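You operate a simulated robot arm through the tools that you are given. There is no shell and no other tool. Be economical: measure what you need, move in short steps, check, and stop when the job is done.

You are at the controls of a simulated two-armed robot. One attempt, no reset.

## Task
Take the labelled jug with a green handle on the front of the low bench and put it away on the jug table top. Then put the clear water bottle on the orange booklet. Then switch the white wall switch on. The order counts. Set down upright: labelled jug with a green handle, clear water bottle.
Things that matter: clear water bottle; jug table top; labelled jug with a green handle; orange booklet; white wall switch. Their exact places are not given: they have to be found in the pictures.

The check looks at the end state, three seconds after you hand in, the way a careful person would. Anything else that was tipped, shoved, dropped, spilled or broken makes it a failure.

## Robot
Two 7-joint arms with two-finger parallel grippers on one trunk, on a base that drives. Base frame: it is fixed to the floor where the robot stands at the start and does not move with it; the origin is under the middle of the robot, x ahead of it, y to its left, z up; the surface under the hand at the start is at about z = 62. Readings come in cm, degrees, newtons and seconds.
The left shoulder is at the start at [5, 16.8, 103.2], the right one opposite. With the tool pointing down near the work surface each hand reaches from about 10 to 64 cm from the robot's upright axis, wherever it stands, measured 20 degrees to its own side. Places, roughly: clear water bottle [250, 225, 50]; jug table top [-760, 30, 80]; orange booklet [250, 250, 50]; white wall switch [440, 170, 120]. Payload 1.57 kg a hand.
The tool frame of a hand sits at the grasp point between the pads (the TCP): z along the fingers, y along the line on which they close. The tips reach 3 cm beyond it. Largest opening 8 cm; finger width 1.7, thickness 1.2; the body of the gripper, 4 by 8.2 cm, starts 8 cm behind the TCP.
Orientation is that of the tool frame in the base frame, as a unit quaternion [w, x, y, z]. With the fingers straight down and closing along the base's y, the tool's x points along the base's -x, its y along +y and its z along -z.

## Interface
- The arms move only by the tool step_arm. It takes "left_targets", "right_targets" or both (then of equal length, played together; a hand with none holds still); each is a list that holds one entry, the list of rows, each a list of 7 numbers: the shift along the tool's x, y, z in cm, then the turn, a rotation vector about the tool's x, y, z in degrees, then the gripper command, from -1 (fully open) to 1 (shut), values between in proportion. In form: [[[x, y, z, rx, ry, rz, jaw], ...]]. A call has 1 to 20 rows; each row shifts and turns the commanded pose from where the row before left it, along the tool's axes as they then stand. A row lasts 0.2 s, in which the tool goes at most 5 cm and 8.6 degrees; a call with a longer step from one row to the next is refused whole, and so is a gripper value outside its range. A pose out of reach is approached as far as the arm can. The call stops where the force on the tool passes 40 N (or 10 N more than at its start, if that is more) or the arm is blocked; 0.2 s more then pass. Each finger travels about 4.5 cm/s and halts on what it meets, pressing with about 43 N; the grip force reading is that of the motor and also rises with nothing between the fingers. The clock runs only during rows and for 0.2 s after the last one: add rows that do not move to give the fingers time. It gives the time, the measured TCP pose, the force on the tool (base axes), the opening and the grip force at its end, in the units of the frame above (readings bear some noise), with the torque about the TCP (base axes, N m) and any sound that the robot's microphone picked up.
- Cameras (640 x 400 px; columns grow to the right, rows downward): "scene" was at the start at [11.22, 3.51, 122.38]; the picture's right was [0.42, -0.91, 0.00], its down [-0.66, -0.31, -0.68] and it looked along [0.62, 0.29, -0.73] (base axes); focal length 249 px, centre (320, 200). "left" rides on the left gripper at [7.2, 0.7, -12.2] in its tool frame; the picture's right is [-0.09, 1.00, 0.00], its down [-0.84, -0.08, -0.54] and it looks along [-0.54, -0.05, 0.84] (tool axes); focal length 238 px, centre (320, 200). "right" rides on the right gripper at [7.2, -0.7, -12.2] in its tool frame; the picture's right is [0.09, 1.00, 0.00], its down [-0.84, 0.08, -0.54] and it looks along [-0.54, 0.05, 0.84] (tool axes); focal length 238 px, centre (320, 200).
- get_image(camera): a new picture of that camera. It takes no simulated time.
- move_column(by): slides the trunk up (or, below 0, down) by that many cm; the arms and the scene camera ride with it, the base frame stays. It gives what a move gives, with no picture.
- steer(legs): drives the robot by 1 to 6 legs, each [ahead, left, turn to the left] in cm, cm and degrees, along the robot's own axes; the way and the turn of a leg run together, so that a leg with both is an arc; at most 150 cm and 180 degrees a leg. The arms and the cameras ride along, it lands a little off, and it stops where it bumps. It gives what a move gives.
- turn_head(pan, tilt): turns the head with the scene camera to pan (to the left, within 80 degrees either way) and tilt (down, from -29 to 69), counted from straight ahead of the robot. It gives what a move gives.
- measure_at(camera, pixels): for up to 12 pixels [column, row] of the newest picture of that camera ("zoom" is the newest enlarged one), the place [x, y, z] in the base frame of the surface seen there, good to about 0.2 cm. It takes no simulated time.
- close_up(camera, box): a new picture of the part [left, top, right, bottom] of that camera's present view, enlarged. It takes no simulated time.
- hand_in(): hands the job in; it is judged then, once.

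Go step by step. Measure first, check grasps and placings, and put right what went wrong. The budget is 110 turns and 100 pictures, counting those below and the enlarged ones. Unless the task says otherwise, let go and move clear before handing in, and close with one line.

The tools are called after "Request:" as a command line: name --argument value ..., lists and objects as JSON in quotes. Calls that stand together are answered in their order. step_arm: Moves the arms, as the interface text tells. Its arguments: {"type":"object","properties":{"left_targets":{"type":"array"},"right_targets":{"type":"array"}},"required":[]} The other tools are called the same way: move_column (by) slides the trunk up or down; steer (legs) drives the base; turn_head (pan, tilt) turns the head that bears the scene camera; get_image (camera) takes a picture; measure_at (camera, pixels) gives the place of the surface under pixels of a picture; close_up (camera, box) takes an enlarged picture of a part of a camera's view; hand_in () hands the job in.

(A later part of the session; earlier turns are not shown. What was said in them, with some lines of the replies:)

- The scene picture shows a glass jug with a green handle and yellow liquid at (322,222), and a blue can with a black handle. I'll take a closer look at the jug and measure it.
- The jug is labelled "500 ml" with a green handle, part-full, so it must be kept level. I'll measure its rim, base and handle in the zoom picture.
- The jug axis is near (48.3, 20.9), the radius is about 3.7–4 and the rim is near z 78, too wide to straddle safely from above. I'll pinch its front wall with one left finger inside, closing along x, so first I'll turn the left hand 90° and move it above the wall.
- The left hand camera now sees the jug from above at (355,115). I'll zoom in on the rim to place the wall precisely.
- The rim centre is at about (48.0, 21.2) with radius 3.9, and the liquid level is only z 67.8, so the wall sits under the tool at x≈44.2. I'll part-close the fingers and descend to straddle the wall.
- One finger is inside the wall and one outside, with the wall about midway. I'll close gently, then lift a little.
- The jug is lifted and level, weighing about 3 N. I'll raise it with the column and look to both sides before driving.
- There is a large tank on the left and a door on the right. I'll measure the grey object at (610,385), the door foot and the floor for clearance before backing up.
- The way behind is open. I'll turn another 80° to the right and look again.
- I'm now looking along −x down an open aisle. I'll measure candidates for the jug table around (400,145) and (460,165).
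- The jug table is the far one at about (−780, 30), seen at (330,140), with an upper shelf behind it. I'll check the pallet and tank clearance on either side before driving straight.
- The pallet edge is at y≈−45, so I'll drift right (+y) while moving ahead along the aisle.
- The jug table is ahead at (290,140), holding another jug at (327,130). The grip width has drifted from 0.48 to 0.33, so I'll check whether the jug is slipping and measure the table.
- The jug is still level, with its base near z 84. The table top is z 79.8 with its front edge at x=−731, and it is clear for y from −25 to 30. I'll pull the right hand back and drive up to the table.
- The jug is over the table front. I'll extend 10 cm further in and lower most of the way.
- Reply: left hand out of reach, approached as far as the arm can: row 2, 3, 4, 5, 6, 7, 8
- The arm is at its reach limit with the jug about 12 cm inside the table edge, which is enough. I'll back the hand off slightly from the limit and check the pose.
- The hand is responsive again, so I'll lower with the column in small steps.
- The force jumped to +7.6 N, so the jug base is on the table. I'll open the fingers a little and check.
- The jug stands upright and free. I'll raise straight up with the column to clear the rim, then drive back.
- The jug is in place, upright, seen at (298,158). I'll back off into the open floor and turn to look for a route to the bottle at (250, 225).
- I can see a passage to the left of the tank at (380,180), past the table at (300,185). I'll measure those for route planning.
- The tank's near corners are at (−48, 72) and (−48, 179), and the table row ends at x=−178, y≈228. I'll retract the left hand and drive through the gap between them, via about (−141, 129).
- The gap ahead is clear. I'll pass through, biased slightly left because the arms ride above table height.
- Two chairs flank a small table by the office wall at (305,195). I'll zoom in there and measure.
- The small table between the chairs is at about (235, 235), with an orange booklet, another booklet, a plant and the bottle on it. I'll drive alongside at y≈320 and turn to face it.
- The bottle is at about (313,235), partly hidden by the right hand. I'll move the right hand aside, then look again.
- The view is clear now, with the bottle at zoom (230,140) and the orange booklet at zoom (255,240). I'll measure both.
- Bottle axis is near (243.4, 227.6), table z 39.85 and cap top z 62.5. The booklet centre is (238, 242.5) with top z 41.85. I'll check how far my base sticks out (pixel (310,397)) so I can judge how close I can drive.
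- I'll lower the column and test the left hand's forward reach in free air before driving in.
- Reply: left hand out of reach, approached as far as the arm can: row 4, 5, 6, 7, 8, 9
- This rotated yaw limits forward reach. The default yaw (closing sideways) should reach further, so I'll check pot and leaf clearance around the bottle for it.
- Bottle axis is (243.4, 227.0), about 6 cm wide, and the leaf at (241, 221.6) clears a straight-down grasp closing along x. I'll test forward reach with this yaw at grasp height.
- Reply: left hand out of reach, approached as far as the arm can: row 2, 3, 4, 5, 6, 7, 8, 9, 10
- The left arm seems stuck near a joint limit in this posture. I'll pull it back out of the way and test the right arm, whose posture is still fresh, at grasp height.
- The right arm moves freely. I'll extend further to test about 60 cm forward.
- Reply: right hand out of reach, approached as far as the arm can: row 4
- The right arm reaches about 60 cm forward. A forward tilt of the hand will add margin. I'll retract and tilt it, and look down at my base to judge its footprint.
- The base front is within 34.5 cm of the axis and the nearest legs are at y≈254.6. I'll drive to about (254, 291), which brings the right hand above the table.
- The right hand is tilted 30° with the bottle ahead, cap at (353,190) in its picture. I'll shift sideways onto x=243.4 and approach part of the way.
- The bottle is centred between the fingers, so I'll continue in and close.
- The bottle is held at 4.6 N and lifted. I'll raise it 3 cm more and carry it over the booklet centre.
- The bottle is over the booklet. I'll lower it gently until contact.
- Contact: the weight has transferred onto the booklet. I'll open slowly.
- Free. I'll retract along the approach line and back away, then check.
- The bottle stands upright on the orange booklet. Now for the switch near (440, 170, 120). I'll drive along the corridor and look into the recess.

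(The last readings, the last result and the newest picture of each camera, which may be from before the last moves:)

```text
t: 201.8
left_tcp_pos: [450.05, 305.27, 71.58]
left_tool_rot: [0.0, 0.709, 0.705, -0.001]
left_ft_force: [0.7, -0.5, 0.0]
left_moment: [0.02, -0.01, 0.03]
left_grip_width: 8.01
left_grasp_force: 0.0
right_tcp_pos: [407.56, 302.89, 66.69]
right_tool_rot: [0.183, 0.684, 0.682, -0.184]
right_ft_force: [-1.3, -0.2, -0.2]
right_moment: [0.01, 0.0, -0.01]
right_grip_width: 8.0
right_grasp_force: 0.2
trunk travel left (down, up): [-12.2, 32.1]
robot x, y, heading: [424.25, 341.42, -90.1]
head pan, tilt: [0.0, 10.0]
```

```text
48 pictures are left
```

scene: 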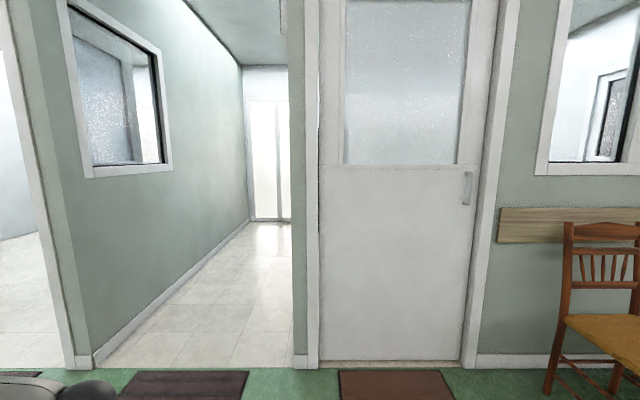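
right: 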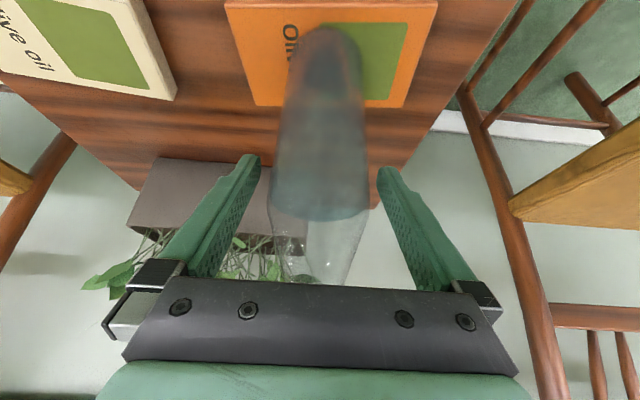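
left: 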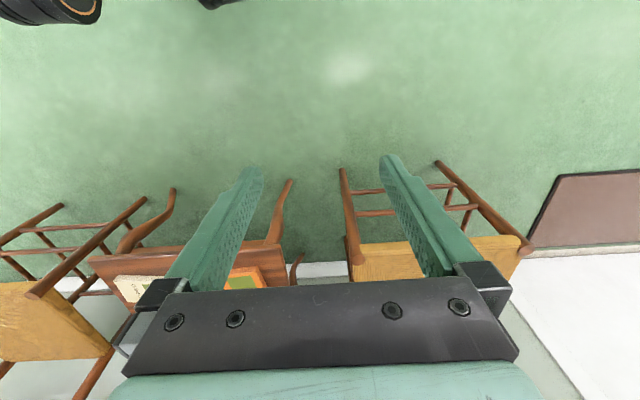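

A corridor opens between px 90 and 295. The switch is probably on its right-hand side wall, hidden from here. I'll move further along and look back into it.

Request:
steer --legs '[[0, 90, 0]]'

Request:
turn_head --pan -15 --tilt 10

Request:
get_image --camera "scene"

```text
t: 210.1
left_tcp_pos: [541.17, 304.94, 71.62]
left_tool_rot: [0.0, 0.709, 0.705, 0.001]
left_ft_force: [-0.2, -0.2, -0.5]
left_moment: [-0.01, 0.0, -0.02]
left_grip_width: 7.99
left_grasp_force: 0.0
right_tcp_pos: [498.69, 302.47, 66.63]
right_tool_rot: [0.182, 0.684, 0.682, -0.183]
right_ft_force: [0.3, 0.3, 0.6]
right_moment: [0.0, -0.04, -0.01]
right_grip_width: 8.02
right_grasp_force: 0.0
trunk travel left (down, up): [-12.2, 32.1]
robot x, y, heading: [514.85, 340.79, -90.3]
head pan, tilt: [0.0, 10.0]
```

```text
t: 210.9
left_tcp_pos: [541.17, 304.96, 71.59]
left_tool_rot: [0.0, 0.709, 0.705, 0.0]
left_ft_force: [0.4, 1.3, -0.4]
left_moment: [-0.03, -0.01, 0.0]
left_grip_width: 7.99
left_grasp_force: 0.1
right_tcp_pos: [498.55, 302.43, 66.64]
right_tool_rot: [0.184, 0.684, 0.682, -0.183]
right_ft_force: [-0.1, 0.1, -0.8]
right_moment: [-0.02, -0.02, 0.0]
right_grip_width: 7.99
right_grasp_force: 0.1
trunk travel left (down, up): [-12.2, 32.1]
robot x, y, heading: [515.15, 340.73, -90.4]
head pan, tilt: [-15.0, 10.0]
```

```text
47 pictures are left
```

scene: 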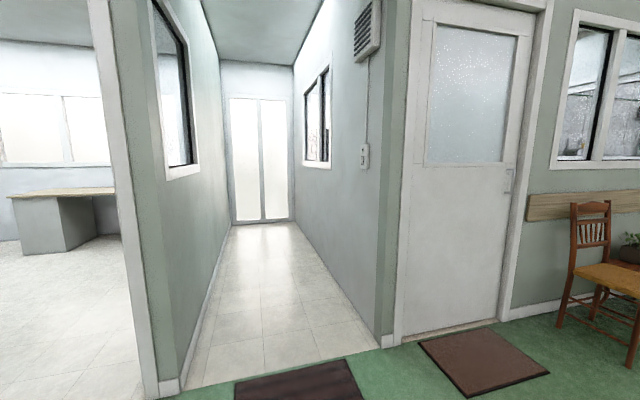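

The white switch is at (365,156) on the corridor's right wall, below a vent. I'll zoom in and measure.

Request:
close_up --camera "scene" --box '[340, 130, 390, 180]'

Request:
measure_at --camera "scene" --pixels '[[364, 156], [375, 200], [350, 200], [383, 300], [160, 330], [215, 290], [168, 380], [383, 345], [365, 30], [377, 40]]'

```text
8.00 times, centred on (365, 155) of scene
```

zoom: 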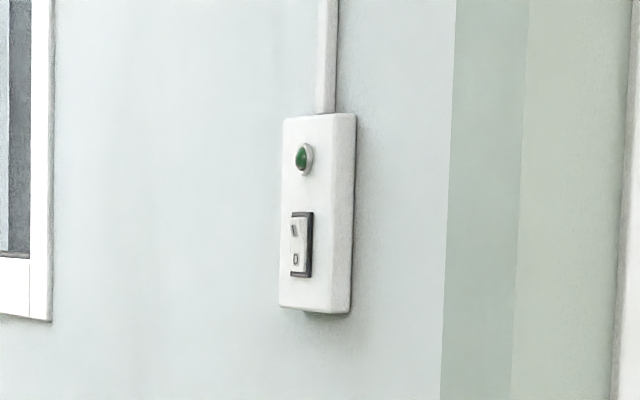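

```text
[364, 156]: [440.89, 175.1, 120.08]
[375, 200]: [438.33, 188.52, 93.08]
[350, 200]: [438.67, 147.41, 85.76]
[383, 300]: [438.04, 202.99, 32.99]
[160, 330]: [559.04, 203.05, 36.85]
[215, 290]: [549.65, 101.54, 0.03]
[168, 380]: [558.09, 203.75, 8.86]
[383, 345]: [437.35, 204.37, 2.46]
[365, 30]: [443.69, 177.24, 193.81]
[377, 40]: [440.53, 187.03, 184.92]
```

It's a rocker marked "I" at the top and "0" at the bottom, with a lamp above. I'll measure it, turn to face −x, and raise the trunk.

Request:
measure_at --camera "zoom" --pixels '[[295, 230], [296, 258], [302, 244], [310, 225], [310, 265], [293, 285], [300, 190], [304, 158], [350, 200], [285, 240]]'

Request:
move_column --by 28

Request:
steer --legs '[[0, 0, -89.6]]'

```text
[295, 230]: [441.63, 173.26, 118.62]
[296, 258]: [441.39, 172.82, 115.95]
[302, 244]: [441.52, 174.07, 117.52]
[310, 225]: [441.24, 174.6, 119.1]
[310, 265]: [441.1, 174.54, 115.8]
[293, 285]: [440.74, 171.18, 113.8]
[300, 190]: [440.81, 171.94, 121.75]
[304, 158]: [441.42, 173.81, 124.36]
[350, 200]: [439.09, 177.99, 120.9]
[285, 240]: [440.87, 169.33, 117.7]
```

```text
t: 213.7
left_tcp_pos: [541.06, 304.92, 99.66]
left_tool_rot: [0.0, 0.709, 0.705, -0.001]
left_ft_force: [0.2, 0.2, -0.5]
left_moment: [0.01, -0.03, 0.03]
left_grip_width: 7.98
left_grasp_force: 0.0
right_tcp_pos: [498.62, 302.52, 94.52]
right_tool_rot: [0.183, 0.684, 0.682, -0.182]
right_ft_force: [-0.3, 0.2, -0.2]
right_moment: [-0.01, 0.04, 0.02]
right_grip_width: 8.0
right_grasp_force: 0.1
trunk travel left (down, up): [-40.2, 4.1]
robot x, y, heading: [514.87, 340.69, -90.3]
head pan, tilt: [-15.0, 10.0]
```

```text
t: 217.9
left_tcp_pos: [479.51, 314.46, 99.67]
left_tool_rot: [0.0, 1.0, 0.003, 0.0]
left_ft_force: [0.0, -0.4, -0.1]
left_moment: [-0.01, -0.01, 0.02]
left_grip_width: 8.04
left_grasp_force: 0.1
right_tcp_pos: [476.71, 356.7, 94.56]
right_tool_rot: [0.001, 0.966, 0.004, -0.259]
right_ft_force: [0.4, -0.7, -0.9]
right_moment: [-0.05, -0.03, 0.03]
right_grip_width: 7.98
right_grasp_force: 0.0
trunk travel left (down, up): [-40.2, 4.1]
robot x, y, heading: [514.77, 340.86, -179.6]
head pan, tilt: [-15.0, 10.0]
```

The rocker's "I" half is at (441.6, 173, 118.7) and sticks out further than the "0" half, so the switch is off now. In open space I'll turn the right hand horizontal, pointing forward, with the fingers shut and raised to that height.

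Request:
step_arm --right_targets '[[[-2.9, 0, 1.7, 0, 0, 0, -0.5], [-2.9, 0, 1.7, 0, 0, 0, 0], [-2.9, 0, 1.7, 0, 0, 0, 0.5], [0, 0, 0, 0, -7.5, 0, 1], [0, 0, 0, 0, -7.5, 0, 1], [0, 0, 0, 0, -7.5, 0, 1], [0, 0, 0, 0, -7.5, 0, 1], [0, 0, 0, 0, -7.5, 0, 1], [0, 0, 0, 0, -7.5, 0, 1], [0, 0, 0, 0, -7.5, 0, 1], [0, 0, 0, 0, -7.5, 0, 1], [-3, 0, 0, 0, 0, 0, 1], [-3, 0, 0, 0, 0, 0, 1], [-3, 0, 0, 0, 0, 0, 1], [-3, 0, 0, 0, 0, 0, 1], [-3, 0, 0, 0, 0, 0, 1], [-3, 0, 0, 0, 0, 0, 1], [-3, 0, 0, 0, 0, 0, 1], [-3.2, 0, 0, 0, 0, 0, 1]]]'

Request:
get_image --camera "scene"

```text
t: 221.9
left_tcp_pos: [479.57, 314.37, 99.66]
left_tool_rot: [0.0, 1.0, 0.002, 0.0]
left_ft_force: [-0.6, 0.5, -0.2]
left_moment: [0.0, -0.01, -0.03]
left_grip_width: 7.97
left_grasp_force: 0.1
right_tcp_pos: [450.46, 356.43, 112.73]
right_tool_rot: [0.001, 0.911, 0.003, -0.413]
right_ft_force: [-0.4, -0.6, 0.0]
right_moment: [0.03, 0.01, -0.02]
right_grip_width: 0.02
right_grasp_force: 21.3
right hand out of reach, approached as far as the arm can: row 6, 7, 8, 9, 10, 11
trunk travel left (down, up): [-40.2, 4.1]
robot x, y, heading: [514.74, 340.99, -179.5]
head pan, tilt: [-15.0, 10.0]
```

```text
45 pictures are left
```

scene: 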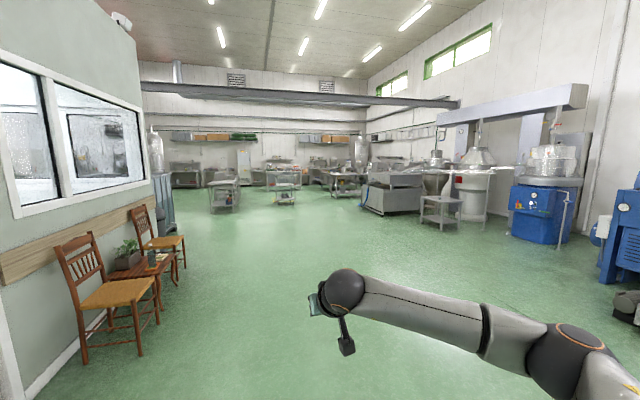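

The hand tilted only to about 49° before hitting a limit. I'll try turning the rest from this higher pose.

Request:
step_arm --right_targets '[[[0, 0, -2, 0, -5, 0, 1], [0, 0, -2, 0, -5, 0, 1], [0, 0, -1, 0, -5, 0, 1], [0, 0, -1, 0, -5, 0, 1], [0, 0, 0, 0, -5, 0, 1], [0, 0, 0, 0, -5, 0, 1]]]'

```text
t: 223.3
left_tcp_pos: [479.61, 314.49, 99.56]
left_tool_rot: [0.001, 1.0, 0.003, 0.0]
left_ft_force: [-0.3, 0.1, -0.1]
left_moment: [0.0, -0.01, -0.02]
left_grip_width: 7.97
left_grasp_force: 0.0
right_tcp_pos: [455.42, 356.85, 116.2]
right_tool_rot: [0.003, 0.8, 0.003, -0.6]
right_ft_force: [-0.4, 0.3, 0.2]
right_moment: [0.05, -0.01, 0.0]
right_grip_width: 0.0
right_grasp_force: 21.1
right hand out of reach, approached as far as the arm can: row 6
trunk travel left (down, up): [-40.2, 4.1]
robot x, y, heading: [514.95, 340.71, -179.8]
head pan, tilt: [-15.0, 10.0]
```

The hand is now about 16° below horizontal, which is good enough to press. I'll pull it back 12 cm and raise the trunk 3 cm so it fits in the corridor.

Request:
step_arm --right_targets '[[[0, 0, -3, 0, 0, 0, 1], [0, 0, -3, 0, 0, 0, 1], [0, 0, -3, 0, 0, 0, 1], [0, 0, -3, 0, 0, 0, 1]]]'

Request:
steer --legs '[[14, 60, 0]]'

Request:
turn_head --pan 50 --tilt 20

Request:
get_image --camera "scene"

```text
t: 224.3
left_tcp_pos: [479.57, 314.46, 99.62]
left_tool_rot: [0.0, 1.0, 0.003, 0.0]
left_ft_force: [0.1, 0.0, 1.2]
left_moment: [0.0, 0.0, 0.0]
left_grip_width: 8.0
left_grasp_force: 0.0
right_tcp_pos: [467.03, 356.74, 119.57]
right_tool_rot: [0.002, 0.8, 0.003, -0.6]
right_ft_force: [0.6, 0.7, 0.3]
right_moment: [0.03, 0.02, -0.03]
right_grip_width: 0.0
right_grasp_force: 21.1
trunk travel left (down, up): [-40.2, 4.1]
robot x, y, heading: [515.01, 340.76, -179.6]
head pan, tilt: [-15.0, 10.0]
```

```text
t: 230.1
left_tcp_pos: [465.72, 253.76, 99.57]
left_tool_rot: [0.0, 1.0, 0.001, 0.0]
left_ft_force: [0.4, -0.3, -0.4]
left_moment: [-0.03, 0.01, 0.01]
left_grip_width: 8.0
left_grasp_force: 0.0
right_tcp_pos: [453.26, 296.2, 119.63]
right_tool_rot: [0.001, 0.8, 0.002, -0.6]
right_ft_force: [0.6, 0.3, -0.1]
right_moment: [0.01, -0.02, 0.0]
right_grip_width: 0.01
right_grasp_force: 20.8
trunk travel left (down, up): [-40.2, 4.1]
robot x, y, heading: [501.24, 280.1, -179.9]
head pan, tilt: [-15.0, 10.0]
```

```text
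t: 231.5
left_tcp_pos: [465.82, 253.82, 99.64]
left_tool_rot: [0.0, 1.0, 0.002, 0.0]
left_ft_force: [-0.1, 0.4, 0.1]
left_moment: [0.02, -0.02, 0.0]
left_grip_width: 7.99
left_grasp_force: 0.1
right_tcp_pos: [453.38, 296.06, 119.67]
right_tool_rot: [0.002, 0.8, 0.002, -0.6]
right_ft_force: [-1.1, 0.4, 0.3]
right_moment: [0.03, 0.04, -0.03]
right_grip_width: 0.0
right_grasp_force: 21.4
trunk travel left (down, up): [-40.2, 4.1]
robot x, y, heading: [501.34, 280.18, -179.8]
head pan, tilt: [50.0, 20.0]
```

```text
44 pictures are left
```

scene: 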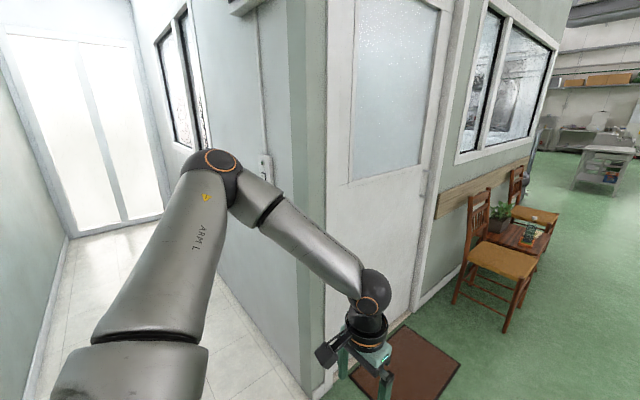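

There is clearance: the right fingertip is at x≈450 and the wall is at 438.5. I'll strafe left into the corridor until the right hand lines up with the switch.

Request:
steer --legs '[[0, 60, 0], [0, 62, 0]]'

Request:
turn_head --pan -20 --tilt 20

Request:
get_image --camera "scene"

Request:
get_image --camera "right"

```text
t: 242.8
left_tcp_pos: [466.34, 130.86, 99.44]
left_tool_rot: [0.0, 1.0, 0.002, 0.0]
left_ft_force: [0.0, -0.3, -0.8]
left_moment: [0.01, 0.0, 0.01]
left_grip_width: 7.99
left_grasp_force: 0.1
right_tcp_pos: [453.9, 173.31, 119.61]
right_tool_rot: [0.002, 0.8, 0.003, -0.6]
right_ft_force: [0.8, -0.3, 0.3]
right_moment: [0.06, 0.01, 0.0]
right_grip_width: 0.01
right_grasp_force: 21.6
trunk travel left (down, up): [-40.2, 4.1]
robot x, y, heading: [501.77, 157.44, -180.1]
head pan, tilt: [50.0, 20.0]
```

```text
t: 244.2
left_tcp_pos: [466.52, 130.98, 99.67]
left_tool_rot: [-0.001, 1.0, 0.003, -0.001]
left_ft_force: [-0.4, -0.1, 0.1]
left_moment: [0.01, 0.02, 0.01]
left_grip_width: 7.99
left_grasp_force: 0.0
right_tcp_pos: [453.92, 173.28, 119.58]
right_tool_rot: [0.002, 0.8, 0.002, -0.6]
right_ft_force: [0.1, 0.4, 0.0]
right_moment: [0.0, 0.03, 0.0]
right_grip_width: 0.0
right_grasp_force: 21.2
trunk travel left (down, up): [-40.2, 4.1]
robot x, y, heading: [502.22, 157.01, -179.7]
head pan, tilt: [-20.0, 20.0]
```

```text
43 pictures are left
```

scene: 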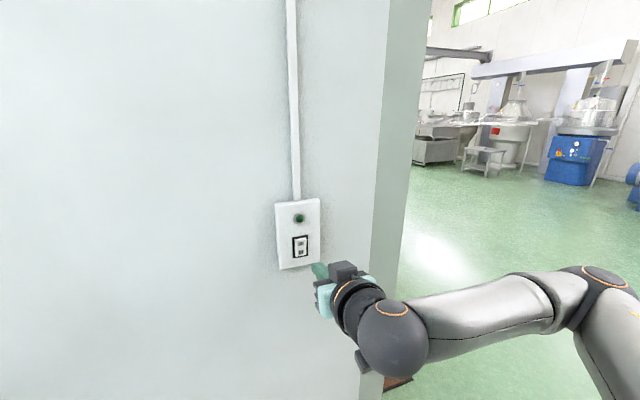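

```text
42 pictures are left
```

right: 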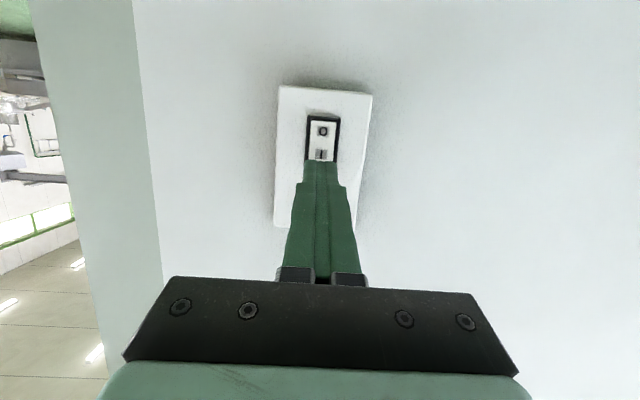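

The fingertips line up with the rocker. I'll zoom in to measure the "I" half precisely from here.

Request:
close_up --camera "scene" --box '[260, 190, 360, 290]'

Request:
measure_at --camera "zoom" --pixels '[[237, 205], [257, 205], [247, 192], [247, 240], [215, 208], [215, 260], [237, 180], [300, 180], [247, 110], [360, 280], [345, 335]]'

```text
4.00 times, centred on (310, 240) of scene
```

zoom: 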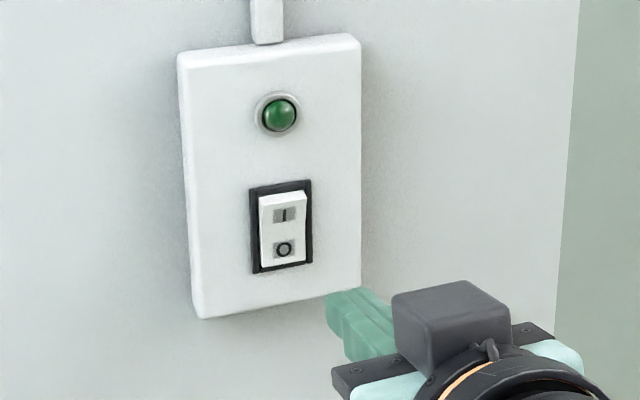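

```text
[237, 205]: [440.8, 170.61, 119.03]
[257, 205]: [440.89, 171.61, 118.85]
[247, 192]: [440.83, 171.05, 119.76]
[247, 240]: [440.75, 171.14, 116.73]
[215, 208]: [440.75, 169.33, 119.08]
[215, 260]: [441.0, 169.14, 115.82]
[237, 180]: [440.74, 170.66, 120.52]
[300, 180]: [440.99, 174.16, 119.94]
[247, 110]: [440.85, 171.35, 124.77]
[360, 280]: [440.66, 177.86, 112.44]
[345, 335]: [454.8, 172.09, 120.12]
```

The "I" half is centred at y≈173.2, z≈118. I'll move in 7.5 cm and 0.85 cm lower, stopping just short.

Request:
step_arm --right_targets '[[[-0.32, 0, 1.86, 0, 0, 0, 1], [-0.32, 0, 1.86, 0, 0, 0, 1], [-0.32, 0, 1.86, 0, 0, 0, 1], [-0.32, 0, 1.86, 0, 0, 0, 1], [0, 0, 0, 0, 0, 0, 1]]]'

Request:
close_up --camera "scene" --box '[260, 190, 360, 290]'

Request:
close_up --camera "right" --box '[250, 80, 390, 220]'

```text
t: 245.4
left_tcp_pos: [466.45, 130.92, 99.71]
left_tool_rot: [0.001, 1.0, 0.003, 0.0]
left_ft_force: [-0.3, -0.3, -0.6]
left_moment: [0.0, 0.03, 0.0]
left_grip_width: 8.03
left_grasp_force: 0.1
right_tcp_pos: [446.4, 173.3, 118.78]
right_tool_rot: [0.003, 0.8, 0.003, -0.601]
right_ft_force: [0.1, 0.6, -0.9]
right_moment: [-0.03, -0.01, -0.02]
right_grip_width: 0.03
right_grasp_force: 21.3
trunk travel left (down, up): [-40.2, 4.1]
robot x, y, heading: [502.35, 157.38, -179.4]
head pan, tilt: [-20.0, 20.0]
```

```text
4.00 times, centred on (310, 240) of scene
```

zoom: 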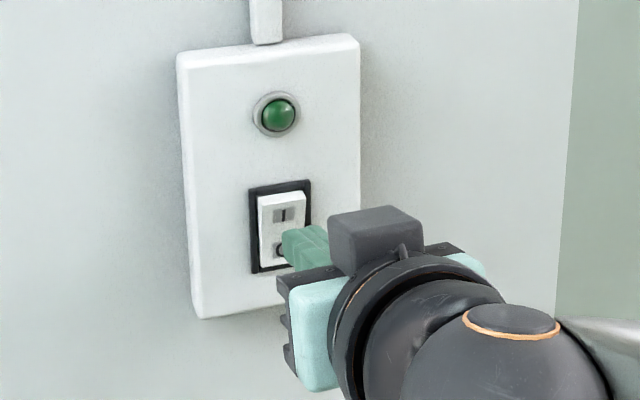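

```text
2.86 times, centred on (320, 150) of right
```

zoom: 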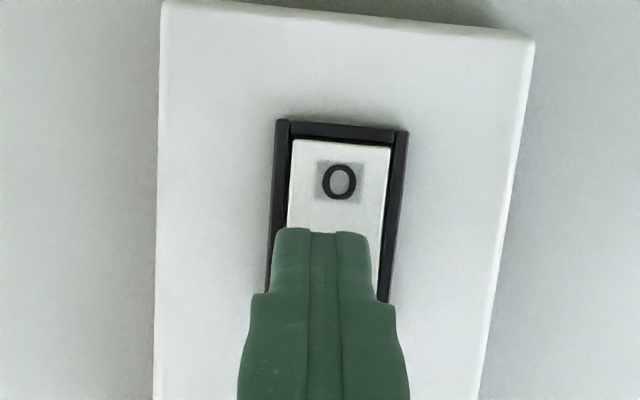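

The fingertip sits over the "I" half, with "0" visible just below it. I'll raise 0.4 cm and press in small steps.

Request:
step_arm --right_targets '[[[-0.38, 0, -0.11, 0, 0, 0, 1], [-0.11, 0, 0.385, 0, 0, 0, 1], [-0.11, 0, 0.385, 0, 0, 0, 1], [-0.11, 0, 0.385, 0, 0, 0, 1], [-0.11, 0, 0.385, 0, 0, 0, 1], [0, 0, 0, 0, 0, 0, 1]]]'

Request:
close_up --camera "scene" --box '[260, 190, 360, 290]'

```text
t: 246.8
left_tcp_pos: [466.5, 130.96, 99.66]
left_tool_rot: [0.0, 1.0, 0.003, 0.0]
left_ft_force: [0.4, -0.2, -0.5]
left_moment: [-0.01, 0.01, 0.02]
left_grip_width: 7.98
left_grasp_force: 0.0
right_tcp_pos: [444.89, 173.32, 119.17]
right_tool_rot: [0.002, 0.8, 0.002, -0.6]
right_ft_force: [-0.1, -0.5, 0.0]
right_moment: [-0.01, 0.03, 0.01]
right_grip_width: 0.0
right_grasp_force: 20.9
trunk travel left (down, up): [-40.2, 4.1]
robot x, y, heading: [502.22, 157.06, -179.7]
head pan, tilt: [-20.0, 20.0]
```

```text
4.00 times, centred on (310, 240) of scene
```

zoom: 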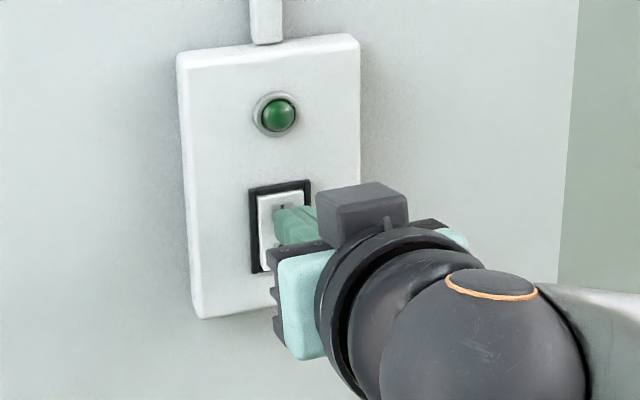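

Almost touching, now over the "I" mark. I'll press further in.

Request:
step_arm --right_targets '[[[-0.08, 0, 0.29, 0, 0, 0, 1], [-0.08, 0, 0.29, 0, 0, 0, 1], [-0.08, 0, 0.29, 0, 0, 0, 1], [0, 0, 0, 0, 0, 0, 1]]]'

Request:
close_up --camera "scene" --box '[260, 190, 360, 290]'

```text
t: 247.7
left_tcp_pos: [466.86, 131.0, 99.71]
left_tool_rot: [0.0, 1.0, 0.002, -0.001]
left_ft_force: [0.2, -0.8, 1.1]
left_moment: [0.01, 0.02, 0.03]
left_grip_width: 7.98
left_grasp_force: 0.2
right_tcp_pos: [444.6, 173.39, 119.1]
right_tool_rot: [0.002, 0.801, 0.003, -0.599]
right_ft_force: [24.8, 3.7, 3.5]
right_moment: [-0.17, 0.1, -0.18]
right_grip_width: 0.01
right_grasp_force: 21.4
trunk travel left (down, up): [-40.2, 4.1]
robot x, y, heading: [502.27, 157.32, -180.1]
head pan, tilt: [-20.0, 20.0]
stopped in row 4 (right hand): the force on the tool passed its limit at 43 N (the readings are from after the stop); the commanded pose is now the measured one
```

```text
4.00 times, centred on (310, 240) of scene
```

zoom: 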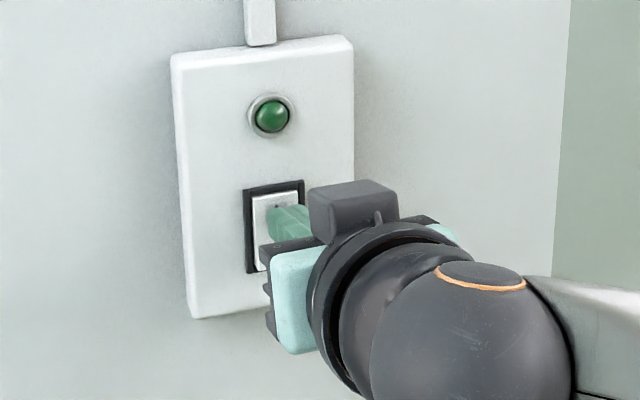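

The push reached 43 N. I'll back off and see whether the rocker flipped.

Request:
step_arm --right_targets '[[[0.3, 0, -1, 0, 0, 0, 1], [0.3, 0, -2, 0, 0, 0, 1], [0.3, 0, -2, 0, 0, 0, 1], [2, 0, -1, 0, 0, 0, 1], [2, 0, 0, 0, 0, 0, 1]]]'

Request:
close_up --camera "scene" --box '[280, 200, 340, 260]'

Request:
measure_at --camera "zoom" --pixels '[[210, 250], [215, 240], [225, 300], [225, 350], [225, 385], [165, 300], [190, 225], [250, 215], [180, 320], [275, 320], [215, 395], [215, 225]]'

```text
t: 248.9
left_tcp_pos: [466.51, 130.88, 99.52]
left_tool_rot: [0.0, 1.0, 0.002, 0.0]
left_ft_force: [-0.2, -0.1, -0.1]
left_moment: [0.03, -0.03, -0.02]
left_grip_width: 8.01
left_grasp_force: 0.0
right_tcp_pos: [451.33, 173.21, 115.83]
right_tool_rot: [0.002, 0.802, 0.003, -0.598]
right_ft_force: [-0.6, -0.1, -0.3]
right_moment: [0.0, 0.03, 0.0]
right_grip_width: 0.0
right_grasp_force: 21.2
trunk travel left (down, up): [-40.2, 4.1]
robot x, y, heading: [502.22, 157.47, -179.8]
head pan, tilt: [-20.0, 20.0]
```

```text
6.67 times, centred on (310, 230) of scene
```

zoom: 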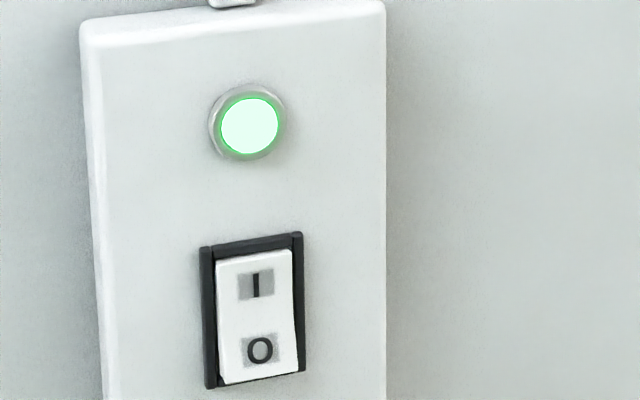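

```text
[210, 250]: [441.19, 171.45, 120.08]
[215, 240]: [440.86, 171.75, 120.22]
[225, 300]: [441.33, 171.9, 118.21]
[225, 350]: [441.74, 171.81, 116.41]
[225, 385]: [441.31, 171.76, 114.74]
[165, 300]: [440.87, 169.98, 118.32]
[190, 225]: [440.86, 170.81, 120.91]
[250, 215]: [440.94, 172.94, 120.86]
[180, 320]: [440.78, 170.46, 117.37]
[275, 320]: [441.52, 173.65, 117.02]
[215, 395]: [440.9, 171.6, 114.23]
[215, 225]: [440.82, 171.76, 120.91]
```

The lamp is lit green and the "I" side is pressed in, so the switch is on. The hand is clear of it, the jug is on the jug table, and the bottle stands on the orange booklet. I'll hand in.

Request:
hand_in

```text
The job is handed in.
```

The job is handed in, done in the order you gave: the green-handled jug is upright on the jug table, the water bottle is upright on the orange booklet, and the wall switch is on with its lamp lit.
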